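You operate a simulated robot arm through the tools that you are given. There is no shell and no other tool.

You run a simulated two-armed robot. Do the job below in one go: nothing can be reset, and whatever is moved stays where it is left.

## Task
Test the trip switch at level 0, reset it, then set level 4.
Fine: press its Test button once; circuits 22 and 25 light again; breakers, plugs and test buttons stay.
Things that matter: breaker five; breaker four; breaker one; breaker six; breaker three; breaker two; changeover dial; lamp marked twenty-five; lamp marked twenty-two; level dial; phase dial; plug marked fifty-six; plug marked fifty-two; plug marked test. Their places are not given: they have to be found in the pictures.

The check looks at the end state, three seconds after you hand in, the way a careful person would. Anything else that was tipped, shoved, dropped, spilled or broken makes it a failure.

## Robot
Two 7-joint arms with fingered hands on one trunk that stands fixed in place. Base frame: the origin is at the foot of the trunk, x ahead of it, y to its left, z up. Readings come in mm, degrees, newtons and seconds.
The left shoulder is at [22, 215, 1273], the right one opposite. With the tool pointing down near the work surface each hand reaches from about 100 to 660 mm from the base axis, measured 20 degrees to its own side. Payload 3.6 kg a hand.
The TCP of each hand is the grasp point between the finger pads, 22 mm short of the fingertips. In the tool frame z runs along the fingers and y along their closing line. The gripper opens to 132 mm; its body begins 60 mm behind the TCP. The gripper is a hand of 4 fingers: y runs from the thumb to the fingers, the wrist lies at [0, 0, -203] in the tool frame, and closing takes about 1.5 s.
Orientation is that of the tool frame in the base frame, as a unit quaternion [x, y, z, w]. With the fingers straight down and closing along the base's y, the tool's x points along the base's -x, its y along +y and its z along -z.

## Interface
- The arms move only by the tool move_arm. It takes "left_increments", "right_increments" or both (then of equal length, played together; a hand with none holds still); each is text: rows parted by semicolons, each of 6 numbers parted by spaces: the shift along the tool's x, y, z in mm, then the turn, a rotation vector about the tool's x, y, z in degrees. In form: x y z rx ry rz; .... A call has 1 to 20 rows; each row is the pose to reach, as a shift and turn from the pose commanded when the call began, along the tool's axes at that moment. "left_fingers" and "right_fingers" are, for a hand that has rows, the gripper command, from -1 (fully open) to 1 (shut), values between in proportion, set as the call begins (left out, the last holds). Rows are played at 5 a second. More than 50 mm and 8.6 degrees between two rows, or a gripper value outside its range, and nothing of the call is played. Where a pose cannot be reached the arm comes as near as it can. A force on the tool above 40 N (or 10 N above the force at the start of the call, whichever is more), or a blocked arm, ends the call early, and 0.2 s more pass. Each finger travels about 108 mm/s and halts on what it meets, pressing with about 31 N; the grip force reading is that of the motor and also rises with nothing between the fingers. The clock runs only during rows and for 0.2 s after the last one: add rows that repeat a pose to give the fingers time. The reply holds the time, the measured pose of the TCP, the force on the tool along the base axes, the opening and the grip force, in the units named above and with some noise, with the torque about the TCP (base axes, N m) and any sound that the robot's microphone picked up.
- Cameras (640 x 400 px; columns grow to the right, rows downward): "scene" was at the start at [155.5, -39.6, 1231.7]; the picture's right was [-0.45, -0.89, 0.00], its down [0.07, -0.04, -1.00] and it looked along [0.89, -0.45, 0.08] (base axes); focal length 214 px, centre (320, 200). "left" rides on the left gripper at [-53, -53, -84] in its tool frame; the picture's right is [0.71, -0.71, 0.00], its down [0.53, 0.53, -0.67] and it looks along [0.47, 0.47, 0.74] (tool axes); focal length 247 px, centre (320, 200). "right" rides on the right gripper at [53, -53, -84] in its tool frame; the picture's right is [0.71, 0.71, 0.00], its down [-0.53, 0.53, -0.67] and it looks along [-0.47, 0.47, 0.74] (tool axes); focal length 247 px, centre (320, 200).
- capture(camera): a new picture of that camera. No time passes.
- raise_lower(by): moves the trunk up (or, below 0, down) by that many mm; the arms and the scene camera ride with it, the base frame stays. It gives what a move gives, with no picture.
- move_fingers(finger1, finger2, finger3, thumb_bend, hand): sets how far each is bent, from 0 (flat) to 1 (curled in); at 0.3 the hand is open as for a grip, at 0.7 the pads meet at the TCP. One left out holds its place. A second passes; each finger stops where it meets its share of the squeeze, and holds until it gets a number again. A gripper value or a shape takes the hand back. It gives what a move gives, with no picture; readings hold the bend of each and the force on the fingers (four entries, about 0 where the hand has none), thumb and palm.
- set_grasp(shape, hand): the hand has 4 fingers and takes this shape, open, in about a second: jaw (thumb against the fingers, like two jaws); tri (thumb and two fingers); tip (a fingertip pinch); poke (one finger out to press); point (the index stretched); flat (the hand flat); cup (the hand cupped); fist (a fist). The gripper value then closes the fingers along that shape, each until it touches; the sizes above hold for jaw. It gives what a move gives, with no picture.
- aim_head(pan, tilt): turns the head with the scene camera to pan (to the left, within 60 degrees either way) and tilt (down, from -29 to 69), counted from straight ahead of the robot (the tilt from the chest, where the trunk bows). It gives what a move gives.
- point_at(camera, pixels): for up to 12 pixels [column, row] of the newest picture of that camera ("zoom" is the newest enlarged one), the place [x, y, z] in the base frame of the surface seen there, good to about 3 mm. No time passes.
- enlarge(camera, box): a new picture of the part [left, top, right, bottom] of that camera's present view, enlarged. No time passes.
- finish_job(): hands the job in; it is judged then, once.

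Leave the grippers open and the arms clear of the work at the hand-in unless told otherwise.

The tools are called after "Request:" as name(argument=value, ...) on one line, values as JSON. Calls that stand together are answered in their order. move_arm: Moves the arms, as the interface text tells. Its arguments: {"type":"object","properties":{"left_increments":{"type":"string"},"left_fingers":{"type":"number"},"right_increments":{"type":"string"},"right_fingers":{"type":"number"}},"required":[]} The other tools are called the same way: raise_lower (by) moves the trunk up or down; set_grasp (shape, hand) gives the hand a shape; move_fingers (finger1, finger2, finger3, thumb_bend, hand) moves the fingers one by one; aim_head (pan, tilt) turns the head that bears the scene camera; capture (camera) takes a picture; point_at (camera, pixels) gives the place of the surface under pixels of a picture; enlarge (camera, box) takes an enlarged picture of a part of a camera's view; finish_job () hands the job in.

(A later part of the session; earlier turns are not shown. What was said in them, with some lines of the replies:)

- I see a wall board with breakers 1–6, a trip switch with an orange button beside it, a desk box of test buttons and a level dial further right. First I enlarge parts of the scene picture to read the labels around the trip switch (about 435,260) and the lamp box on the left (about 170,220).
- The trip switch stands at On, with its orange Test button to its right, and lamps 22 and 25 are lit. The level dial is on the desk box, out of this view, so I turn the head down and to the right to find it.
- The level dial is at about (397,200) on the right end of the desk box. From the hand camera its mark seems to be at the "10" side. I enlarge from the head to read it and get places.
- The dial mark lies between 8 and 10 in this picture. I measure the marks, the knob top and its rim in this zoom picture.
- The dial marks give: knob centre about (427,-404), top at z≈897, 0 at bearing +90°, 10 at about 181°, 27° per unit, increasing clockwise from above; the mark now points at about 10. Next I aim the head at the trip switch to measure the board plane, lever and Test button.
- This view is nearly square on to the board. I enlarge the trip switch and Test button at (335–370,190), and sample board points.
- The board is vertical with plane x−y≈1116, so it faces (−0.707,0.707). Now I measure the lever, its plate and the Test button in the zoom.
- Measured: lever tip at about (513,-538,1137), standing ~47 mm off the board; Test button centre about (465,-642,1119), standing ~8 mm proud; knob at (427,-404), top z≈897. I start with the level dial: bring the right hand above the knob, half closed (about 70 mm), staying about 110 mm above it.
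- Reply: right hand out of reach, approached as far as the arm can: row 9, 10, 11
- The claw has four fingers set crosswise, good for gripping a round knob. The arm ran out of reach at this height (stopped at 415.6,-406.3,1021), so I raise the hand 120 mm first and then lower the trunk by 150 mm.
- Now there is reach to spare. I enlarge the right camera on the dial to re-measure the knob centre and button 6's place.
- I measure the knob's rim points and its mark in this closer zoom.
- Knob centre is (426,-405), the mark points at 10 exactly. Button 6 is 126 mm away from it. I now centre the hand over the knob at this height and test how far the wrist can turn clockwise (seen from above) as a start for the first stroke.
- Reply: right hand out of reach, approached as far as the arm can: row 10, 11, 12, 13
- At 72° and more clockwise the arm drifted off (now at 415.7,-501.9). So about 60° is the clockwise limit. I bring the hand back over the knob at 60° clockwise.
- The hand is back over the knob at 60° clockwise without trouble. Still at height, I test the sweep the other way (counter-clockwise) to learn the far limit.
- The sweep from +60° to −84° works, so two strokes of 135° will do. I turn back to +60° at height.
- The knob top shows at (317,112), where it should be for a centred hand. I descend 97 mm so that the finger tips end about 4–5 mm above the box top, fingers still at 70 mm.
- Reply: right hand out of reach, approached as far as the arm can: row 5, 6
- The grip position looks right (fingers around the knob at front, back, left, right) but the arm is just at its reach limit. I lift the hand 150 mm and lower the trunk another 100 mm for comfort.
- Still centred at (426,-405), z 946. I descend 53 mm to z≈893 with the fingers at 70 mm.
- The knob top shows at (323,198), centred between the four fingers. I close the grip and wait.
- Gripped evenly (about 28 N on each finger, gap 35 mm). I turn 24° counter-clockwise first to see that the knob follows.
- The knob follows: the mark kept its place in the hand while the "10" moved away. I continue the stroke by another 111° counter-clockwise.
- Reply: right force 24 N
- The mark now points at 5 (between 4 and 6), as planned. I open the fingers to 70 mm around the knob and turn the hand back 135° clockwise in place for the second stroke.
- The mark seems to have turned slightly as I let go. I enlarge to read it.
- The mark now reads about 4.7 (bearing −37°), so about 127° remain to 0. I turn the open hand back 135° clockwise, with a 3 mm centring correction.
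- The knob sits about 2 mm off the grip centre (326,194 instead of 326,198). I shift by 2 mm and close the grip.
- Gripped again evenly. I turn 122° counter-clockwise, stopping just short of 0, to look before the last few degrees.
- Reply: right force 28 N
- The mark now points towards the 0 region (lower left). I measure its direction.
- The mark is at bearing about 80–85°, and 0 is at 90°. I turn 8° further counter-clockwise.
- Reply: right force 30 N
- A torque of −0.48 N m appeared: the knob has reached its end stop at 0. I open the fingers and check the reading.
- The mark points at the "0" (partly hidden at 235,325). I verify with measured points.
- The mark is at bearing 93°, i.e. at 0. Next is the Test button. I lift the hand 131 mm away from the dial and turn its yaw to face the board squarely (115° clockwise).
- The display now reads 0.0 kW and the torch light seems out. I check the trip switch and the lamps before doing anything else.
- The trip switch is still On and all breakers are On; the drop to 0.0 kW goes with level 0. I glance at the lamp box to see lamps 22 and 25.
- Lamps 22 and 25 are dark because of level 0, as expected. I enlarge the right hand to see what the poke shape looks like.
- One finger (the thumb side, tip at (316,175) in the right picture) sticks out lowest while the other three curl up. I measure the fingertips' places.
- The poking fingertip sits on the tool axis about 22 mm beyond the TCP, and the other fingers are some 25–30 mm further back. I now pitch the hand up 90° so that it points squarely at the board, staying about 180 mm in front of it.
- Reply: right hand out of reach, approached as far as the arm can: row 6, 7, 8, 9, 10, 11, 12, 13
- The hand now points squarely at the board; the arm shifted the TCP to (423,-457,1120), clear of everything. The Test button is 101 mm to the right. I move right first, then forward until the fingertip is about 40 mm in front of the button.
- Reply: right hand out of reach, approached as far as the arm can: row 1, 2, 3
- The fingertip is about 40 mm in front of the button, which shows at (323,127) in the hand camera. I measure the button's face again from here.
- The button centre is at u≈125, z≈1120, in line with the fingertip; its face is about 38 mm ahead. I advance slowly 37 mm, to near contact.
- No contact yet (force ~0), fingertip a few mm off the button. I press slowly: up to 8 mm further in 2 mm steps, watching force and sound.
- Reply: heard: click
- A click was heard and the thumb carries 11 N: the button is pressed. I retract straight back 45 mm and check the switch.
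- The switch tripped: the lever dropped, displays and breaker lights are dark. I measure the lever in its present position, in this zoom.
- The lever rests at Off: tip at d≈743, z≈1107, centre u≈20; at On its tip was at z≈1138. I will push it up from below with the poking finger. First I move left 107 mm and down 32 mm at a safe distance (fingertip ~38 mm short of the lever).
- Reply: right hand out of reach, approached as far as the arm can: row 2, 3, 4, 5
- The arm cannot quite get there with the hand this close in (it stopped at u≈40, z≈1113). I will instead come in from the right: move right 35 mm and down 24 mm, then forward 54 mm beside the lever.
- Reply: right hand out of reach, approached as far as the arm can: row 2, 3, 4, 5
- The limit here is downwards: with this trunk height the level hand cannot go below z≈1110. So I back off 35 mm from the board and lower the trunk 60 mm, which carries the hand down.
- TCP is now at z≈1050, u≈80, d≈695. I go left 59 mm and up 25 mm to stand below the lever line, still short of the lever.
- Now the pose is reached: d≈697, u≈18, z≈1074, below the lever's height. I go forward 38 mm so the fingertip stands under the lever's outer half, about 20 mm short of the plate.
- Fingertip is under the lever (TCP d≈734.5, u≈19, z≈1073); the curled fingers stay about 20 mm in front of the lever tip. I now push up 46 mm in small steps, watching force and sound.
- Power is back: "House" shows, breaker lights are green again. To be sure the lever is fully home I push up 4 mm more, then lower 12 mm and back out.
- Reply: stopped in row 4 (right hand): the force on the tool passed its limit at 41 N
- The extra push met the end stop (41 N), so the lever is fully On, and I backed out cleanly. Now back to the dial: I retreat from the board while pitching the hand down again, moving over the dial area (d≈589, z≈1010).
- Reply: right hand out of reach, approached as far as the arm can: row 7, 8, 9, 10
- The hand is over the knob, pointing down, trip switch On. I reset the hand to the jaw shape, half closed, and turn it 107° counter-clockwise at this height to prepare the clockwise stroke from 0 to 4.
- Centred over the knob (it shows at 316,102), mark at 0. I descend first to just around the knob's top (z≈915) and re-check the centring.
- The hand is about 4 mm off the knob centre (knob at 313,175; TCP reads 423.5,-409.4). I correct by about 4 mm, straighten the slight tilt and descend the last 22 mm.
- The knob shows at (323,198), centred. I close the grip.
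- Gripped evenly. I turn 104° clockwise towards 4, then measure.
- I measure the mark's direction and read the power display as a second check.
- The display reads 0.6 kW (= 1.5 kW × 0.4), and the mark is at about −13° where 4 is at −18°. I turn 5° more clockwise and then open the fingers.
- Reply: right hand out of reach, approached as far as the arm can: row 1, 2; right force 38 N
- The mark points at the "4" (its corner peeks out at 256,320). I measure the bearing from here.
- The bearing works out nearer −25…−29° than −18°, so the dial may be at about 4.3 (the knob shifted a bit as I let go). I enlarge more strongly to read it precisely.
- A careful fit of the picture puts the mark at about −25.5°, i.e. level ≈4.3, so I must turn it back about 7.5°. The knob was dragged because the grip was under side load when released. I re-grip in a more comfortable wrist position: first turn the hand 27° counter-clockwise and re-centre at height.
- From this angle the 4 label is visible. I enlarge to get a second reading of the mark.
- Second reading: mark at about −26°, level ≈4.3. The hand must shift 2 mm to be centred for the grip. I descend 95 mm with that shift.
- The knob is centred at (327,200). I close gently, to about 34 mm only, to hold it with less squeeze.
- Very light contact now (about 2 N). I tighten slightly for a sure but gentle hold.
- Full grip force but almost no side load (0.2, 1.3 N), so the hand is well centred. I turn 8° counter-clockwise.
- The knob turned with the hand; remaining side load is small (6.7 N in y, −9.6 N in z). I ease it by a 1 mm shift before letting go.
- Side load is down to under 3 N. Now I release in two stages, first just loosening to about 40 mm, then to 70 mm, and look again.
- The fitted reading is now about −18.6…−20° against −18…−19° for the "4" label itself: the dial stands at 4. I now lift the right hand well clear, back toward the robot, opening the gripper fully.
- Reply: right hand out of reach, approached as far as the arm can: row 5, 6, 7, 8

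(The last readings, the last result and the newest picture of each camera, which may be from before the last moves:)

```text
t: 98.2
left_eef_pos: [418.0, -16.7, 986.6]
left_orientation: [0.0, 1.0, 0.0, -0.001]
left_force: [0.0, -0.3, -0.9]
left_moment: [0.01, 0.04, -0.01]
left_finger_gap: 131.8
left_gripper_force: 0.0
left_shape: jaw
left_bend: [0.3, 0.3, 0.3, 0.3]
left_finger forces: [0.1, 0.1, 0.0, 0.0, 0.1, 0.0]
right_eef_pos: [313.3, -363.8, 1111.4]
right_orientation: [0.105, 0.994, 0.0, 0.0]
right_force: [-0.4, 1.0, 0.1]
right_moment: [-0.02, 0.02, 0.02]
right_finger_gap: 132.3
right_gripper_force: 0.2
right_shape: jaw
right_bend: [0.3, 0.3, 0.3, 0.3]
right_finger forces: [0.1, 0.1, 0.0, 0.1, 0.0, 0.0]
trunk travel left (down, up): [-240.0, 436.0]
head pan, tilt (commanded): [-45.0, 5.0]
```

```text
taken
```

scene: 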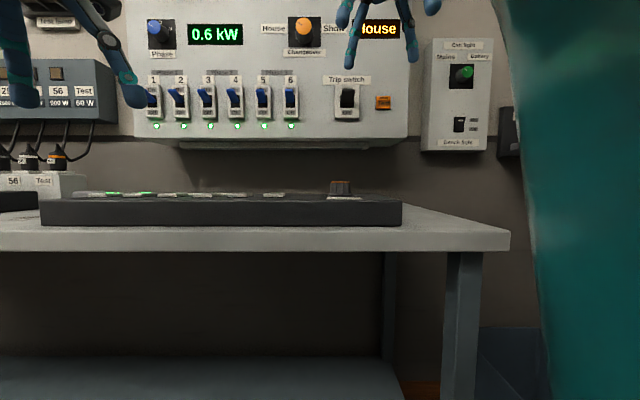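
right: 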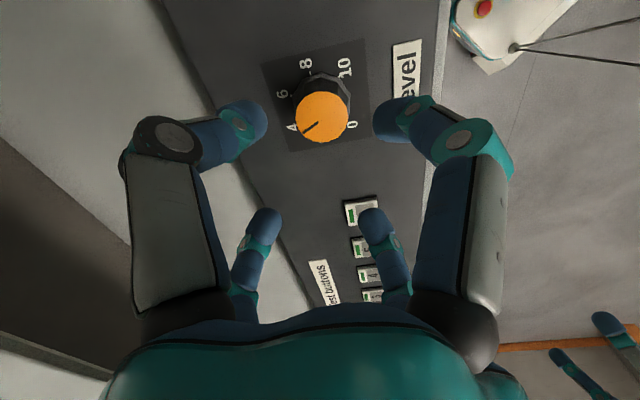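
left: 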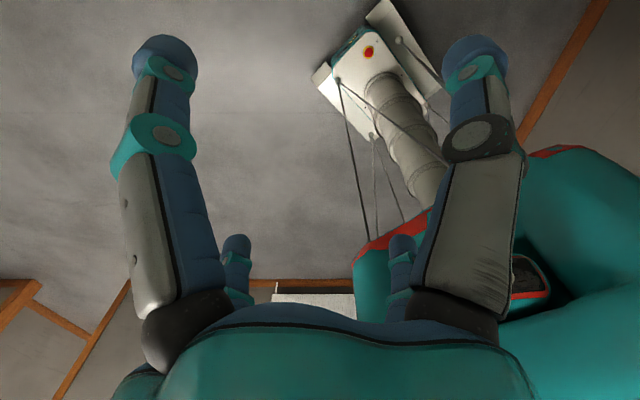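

All is in order on the board: 0.6 kW, House, trip lever up. I raise the trunk back to its starting height, which also lifts both arms clear and gives the head a better view of the dial.

Request:
raise_lower(by=310)

Request:
aim_head(pan=-40, tilt=25)

Request:
capture(camera="scene")

```text
t: 101.3
left_eef_pos: [418.6, -16.1, 1295.9]
left_orientation: [0.001, 1.0, 0.001, -0.001]
left_force: [0.4, 0.6, 0.4]
left_moment: [0.02, 0.01, 0.0]
left_finger_gap: 132.0
left_gripper_force: 0.0
left_shape: jaw
left_bend: [0.3, 0.3, 0.3, 0.3]
left_finger forces: [0.0, 0.1, 0.0, 0.1, 0.0, 0.0]
right_eef_pos: [316.8, -364.3, 1422.2]
right_orientation: [0.105, 0.994, 0.0, -0.001]
right_force: [0.3, -0.5, 0.9]
right_moment: [0.0, 0.01, 0.0]
right_finger_gap: 131.7
right_gripper_force: 0.0
right_shape: jaw
right_bend: [0.3, 0.3, 0.3, 0.3]
right_finger forces: [0.1, 0.0, 0.0, 0.0, 0.1, 0.0]
trunk travel left (down, up): [-550.0, 126.0]
head pan, tilt (commanded): [-45.0, 5.0]
```

```text
t: 102.1
left_eef_pos: [417.7, -16.2, 1296.1]
left_orientation: [0.0, 1.0, 0.0, -0.001]
left_force: [0.3, -0.6, 0.2]
left_moment: [0.0, -0.01, 0.0]
left_finger_gap: 131.7
left_gripper_force: 0.1
left_shape: jaw
left_bend: [0.3, 0.3, 0.3, 0.3]
left_finger forces: [0.1, 0.0, 0.0, 0.1, 0.0, 0.0]
right_eef_pos: [317.1, -365.9, 1421.7]
right_orientation: [0.105, 0.994, 0.0, -0.001]
right_force: [0.2, 0.2, 0.3]
right_moment: [-0.02, 0.03, -0.01]
right_finger_gap: 131.9
right_gripper_force: 0.0
right_shape: jaw
right_bend: [0.3, 0.3, 0.3, 0.3]
right_finger forces: [0.0, 0.0, 0.0, 0.0, 0.0, 0.0]
trunk travel left (down, up): [-550.0, 126.0]
head pan, tilt (commanded): [-40.0, 25.0]
```

```text
taken
```

scene: 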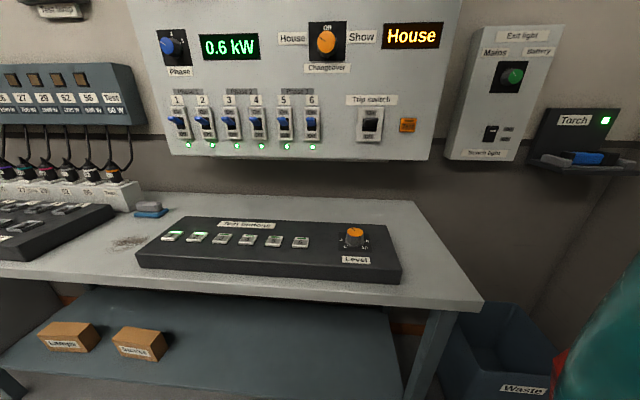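

Now I enlarge the dial, the trip switch and the lamp side for a last check.

Request:
enlarge(camera="scene", box=[323, 217, 387, 257])

Request:
enlarge(camera="scene", box=[150, 80, 430, 170])

Request:
aim_head(pan=-18, tilt=12)

Request:
capture(camera="scene")

```text
10.00 times, centred on (355, 237) of scene
```

zoom: 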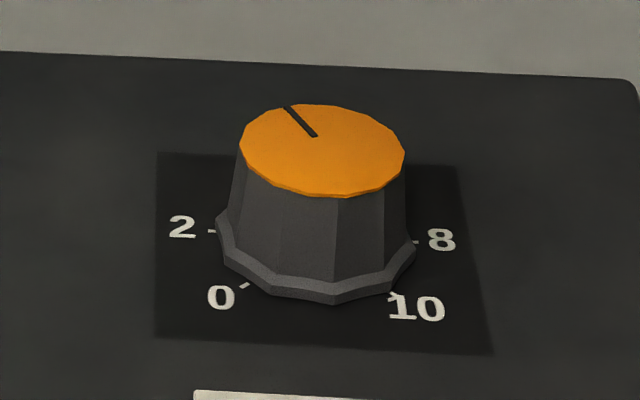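

```text
2.29 times, centred on (290, 125) of scene
```

zoom: 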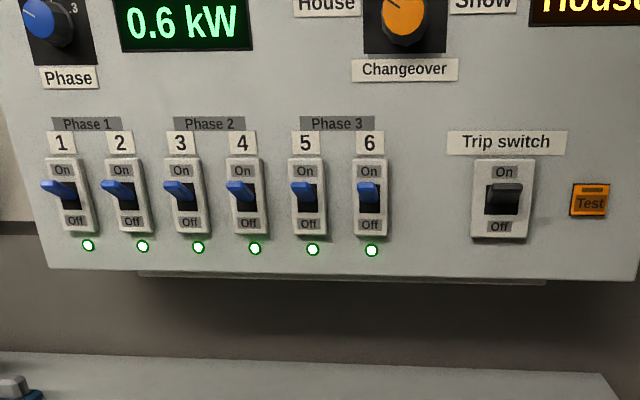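

```text
t: 103.0
left_eef_pos: [418.8, -16.7, 1295.4]
left_orientation: [0.0, 1.0, 0.001, -0.001]
left_force: [-0.3, 0.5, -0.2]
left_moment: [-0.02, -0.02, 0.05]
left_finger_gap: 132.0
left_gripper_force: 0.1
left_shape: jaw
left_bend: [0.3, 0.3, 0.3, 0.3]
left_finger forces: [0.1, 0.1, 0.1, 0.0, 0.0, 0.1]
right_eef_pos: [316.8, -363.7, 1423.3]
right_orientation: [0.106, 0.994, 0.0, -0.001]
right_force: [0.0, 0.0, -0.9]
right_moment: [-0.01, -0.03, 0.0]
right_finger_gap: 131.6
right_gripper_force: 0.1
right_shape: jaw
right_bend: [0.3, 0.3, 0.3, 0.3]
right_finger forces: [0.0, 0.0, 0.0, 0.0, 0.0, 0.0]
trunk travel left (down, up): [-550.0, 126.0]
head pan, tilt (commanded): [-18.0, 12.0]
```

```text
taken
```

scene: 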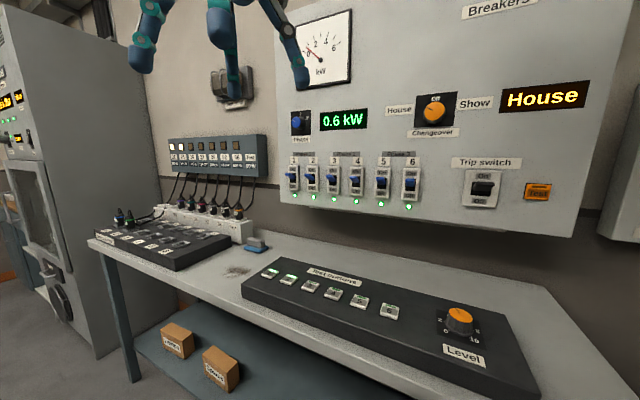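

The lamp box at (180,147) seems to show 22 and 25 lit again. I enlarge it, and the plugs, to confirm.

Request:
enlarge(camera="scene", box=[160, 130, 275, 200])

Request:
enlarge(camera="scene", box=[80, 190, 280, 310])

Request:
enlarge(camera="scene", box=[420, 295, 500, 370])

```text
5.57 times, centred on (218, 165) of scene
```

zoom: 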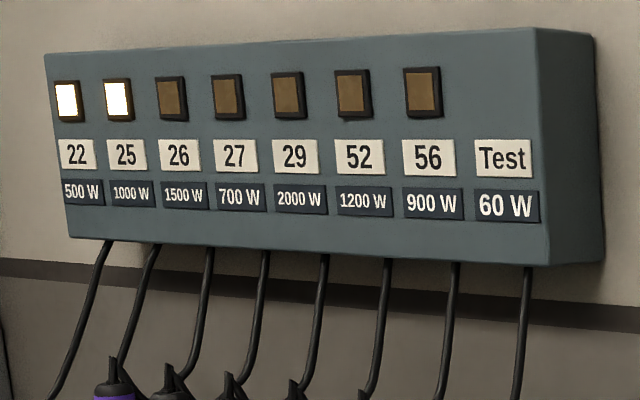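

```text
3.20 times, centred on (180, 250) of scene
```

zoom: 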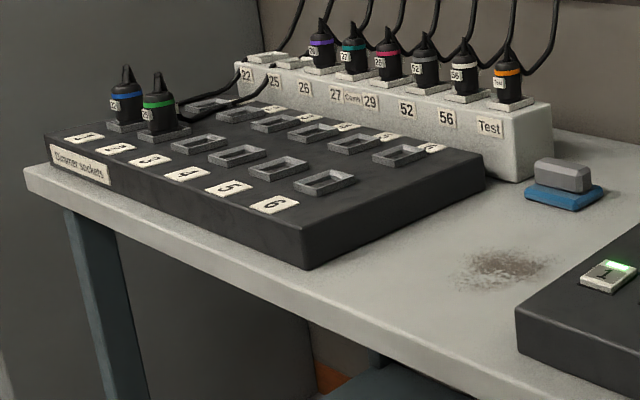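

```text
5.33 times, centred on (460, 332) of scene
```

zoom: 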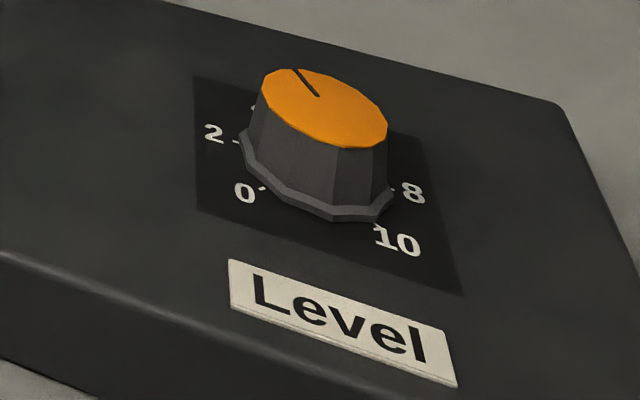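

Lamps 22 and 25 are lit again, plugs and breakers are as before. For a last precise reading of the dial I aim the head straight at it.

Request:
aim_head(pan=-53, tilt=36)

Request:
capture(camera="scene")

```text
t: 104.0
left_eef_pos: [419.4, -16.4, 1295.8]
left_orientation: [0.0, 1.0, 0.0, 0.0]
left_force: [0.2, -0.1, -0.8]
left_moment: [0.0, 0.0, 0.0]
left_finger_gap: 132.0
left_gripper_force: 0.1
left_shape: jaw
left_bend: [0.3, 0.3, 0.3, 0.3]
left_finger forces: [0.0, 0.0, 0.0, 0.0, 0.0, 0.1]
right_eef_pos: [316.2, -364.9, 1422.1]
right_orientation: [0.105, 0.994, 0.0, 0.0]
right_force: [0.1, 0.0, 0.2]
right_moment: [-0.02, 0.04, 0.0]
right_finger_gap: 132.0
right_gripper_force: 0.0
right_shape: jaw
right_bend: [0.3, 0.3, 0.3, 0.3]
right_finger forces: [0.0, 0.0, 0.0, 0.1, 0.0, 0.1]
trunk travel left (down, up): [-550.0, 126.0]
head pan, tilt (commanded): [-53.0, 36.0]
```

```text
taken
```

scene: 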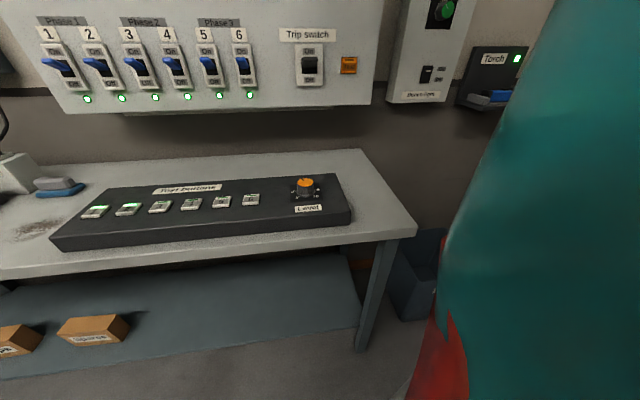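

The dial is at (305,185), near the picture's centre. I enlarge it.

Request:
enlarge(camera="scene", box=[281, 170, 329, 200])

Request:
enlarge(camera="scene", box=[270, 20, 380, 110])

```text
13.33 times, centred on (305, 185) of scene
```

zoom: 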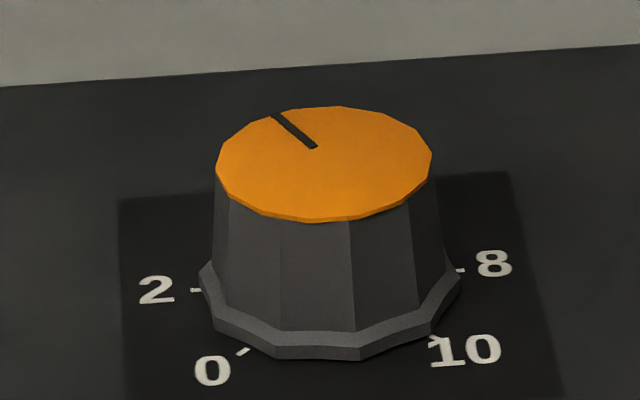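

```text
4.44 times, centred on (325, 65) of scene
```

zoom: 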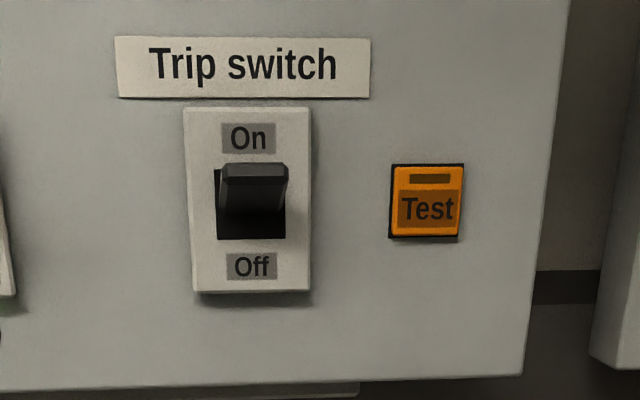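

The dial's mark lies at about −17…−19° (4 is at −18°), the trip lever is at On, the Test button is released, lamps 22 and 25 are lit and the display reads 0.6 kW. Both hands are open and clear of the work, so I hand in.

Request:
finish_job()

```text
The job is handed in.
```

The trip switch was tested at level 0, reset to On, and the level dial now stands at 4. The job is handed in.

- **Level 0:** I turned the dial back from 10 to its stop at 0, and the display dropped from 1.5 kW to 0.0 kW.
- **Test:** I pressed the Test button once. It clicked, the lever dropped to Off, and the displays and breaker lights went dark.
- **Reset:** I pushed the lever up until it met its stop at On. The breaker lights and "House" came back.
- **Level 4:** When I first let go, the dial slipped to about 4.3, so I gripped it again and turned it back. My last readings put it within about 0.1 of 4, apart from one rougher view that read slightly lower. The display shows 0.6 kW, which fits level 4.

At hand-in, lamps 22 and 25 were lit again and the breakers, plugs and test buttons were as I found them. Both hands were open and clear of the work.
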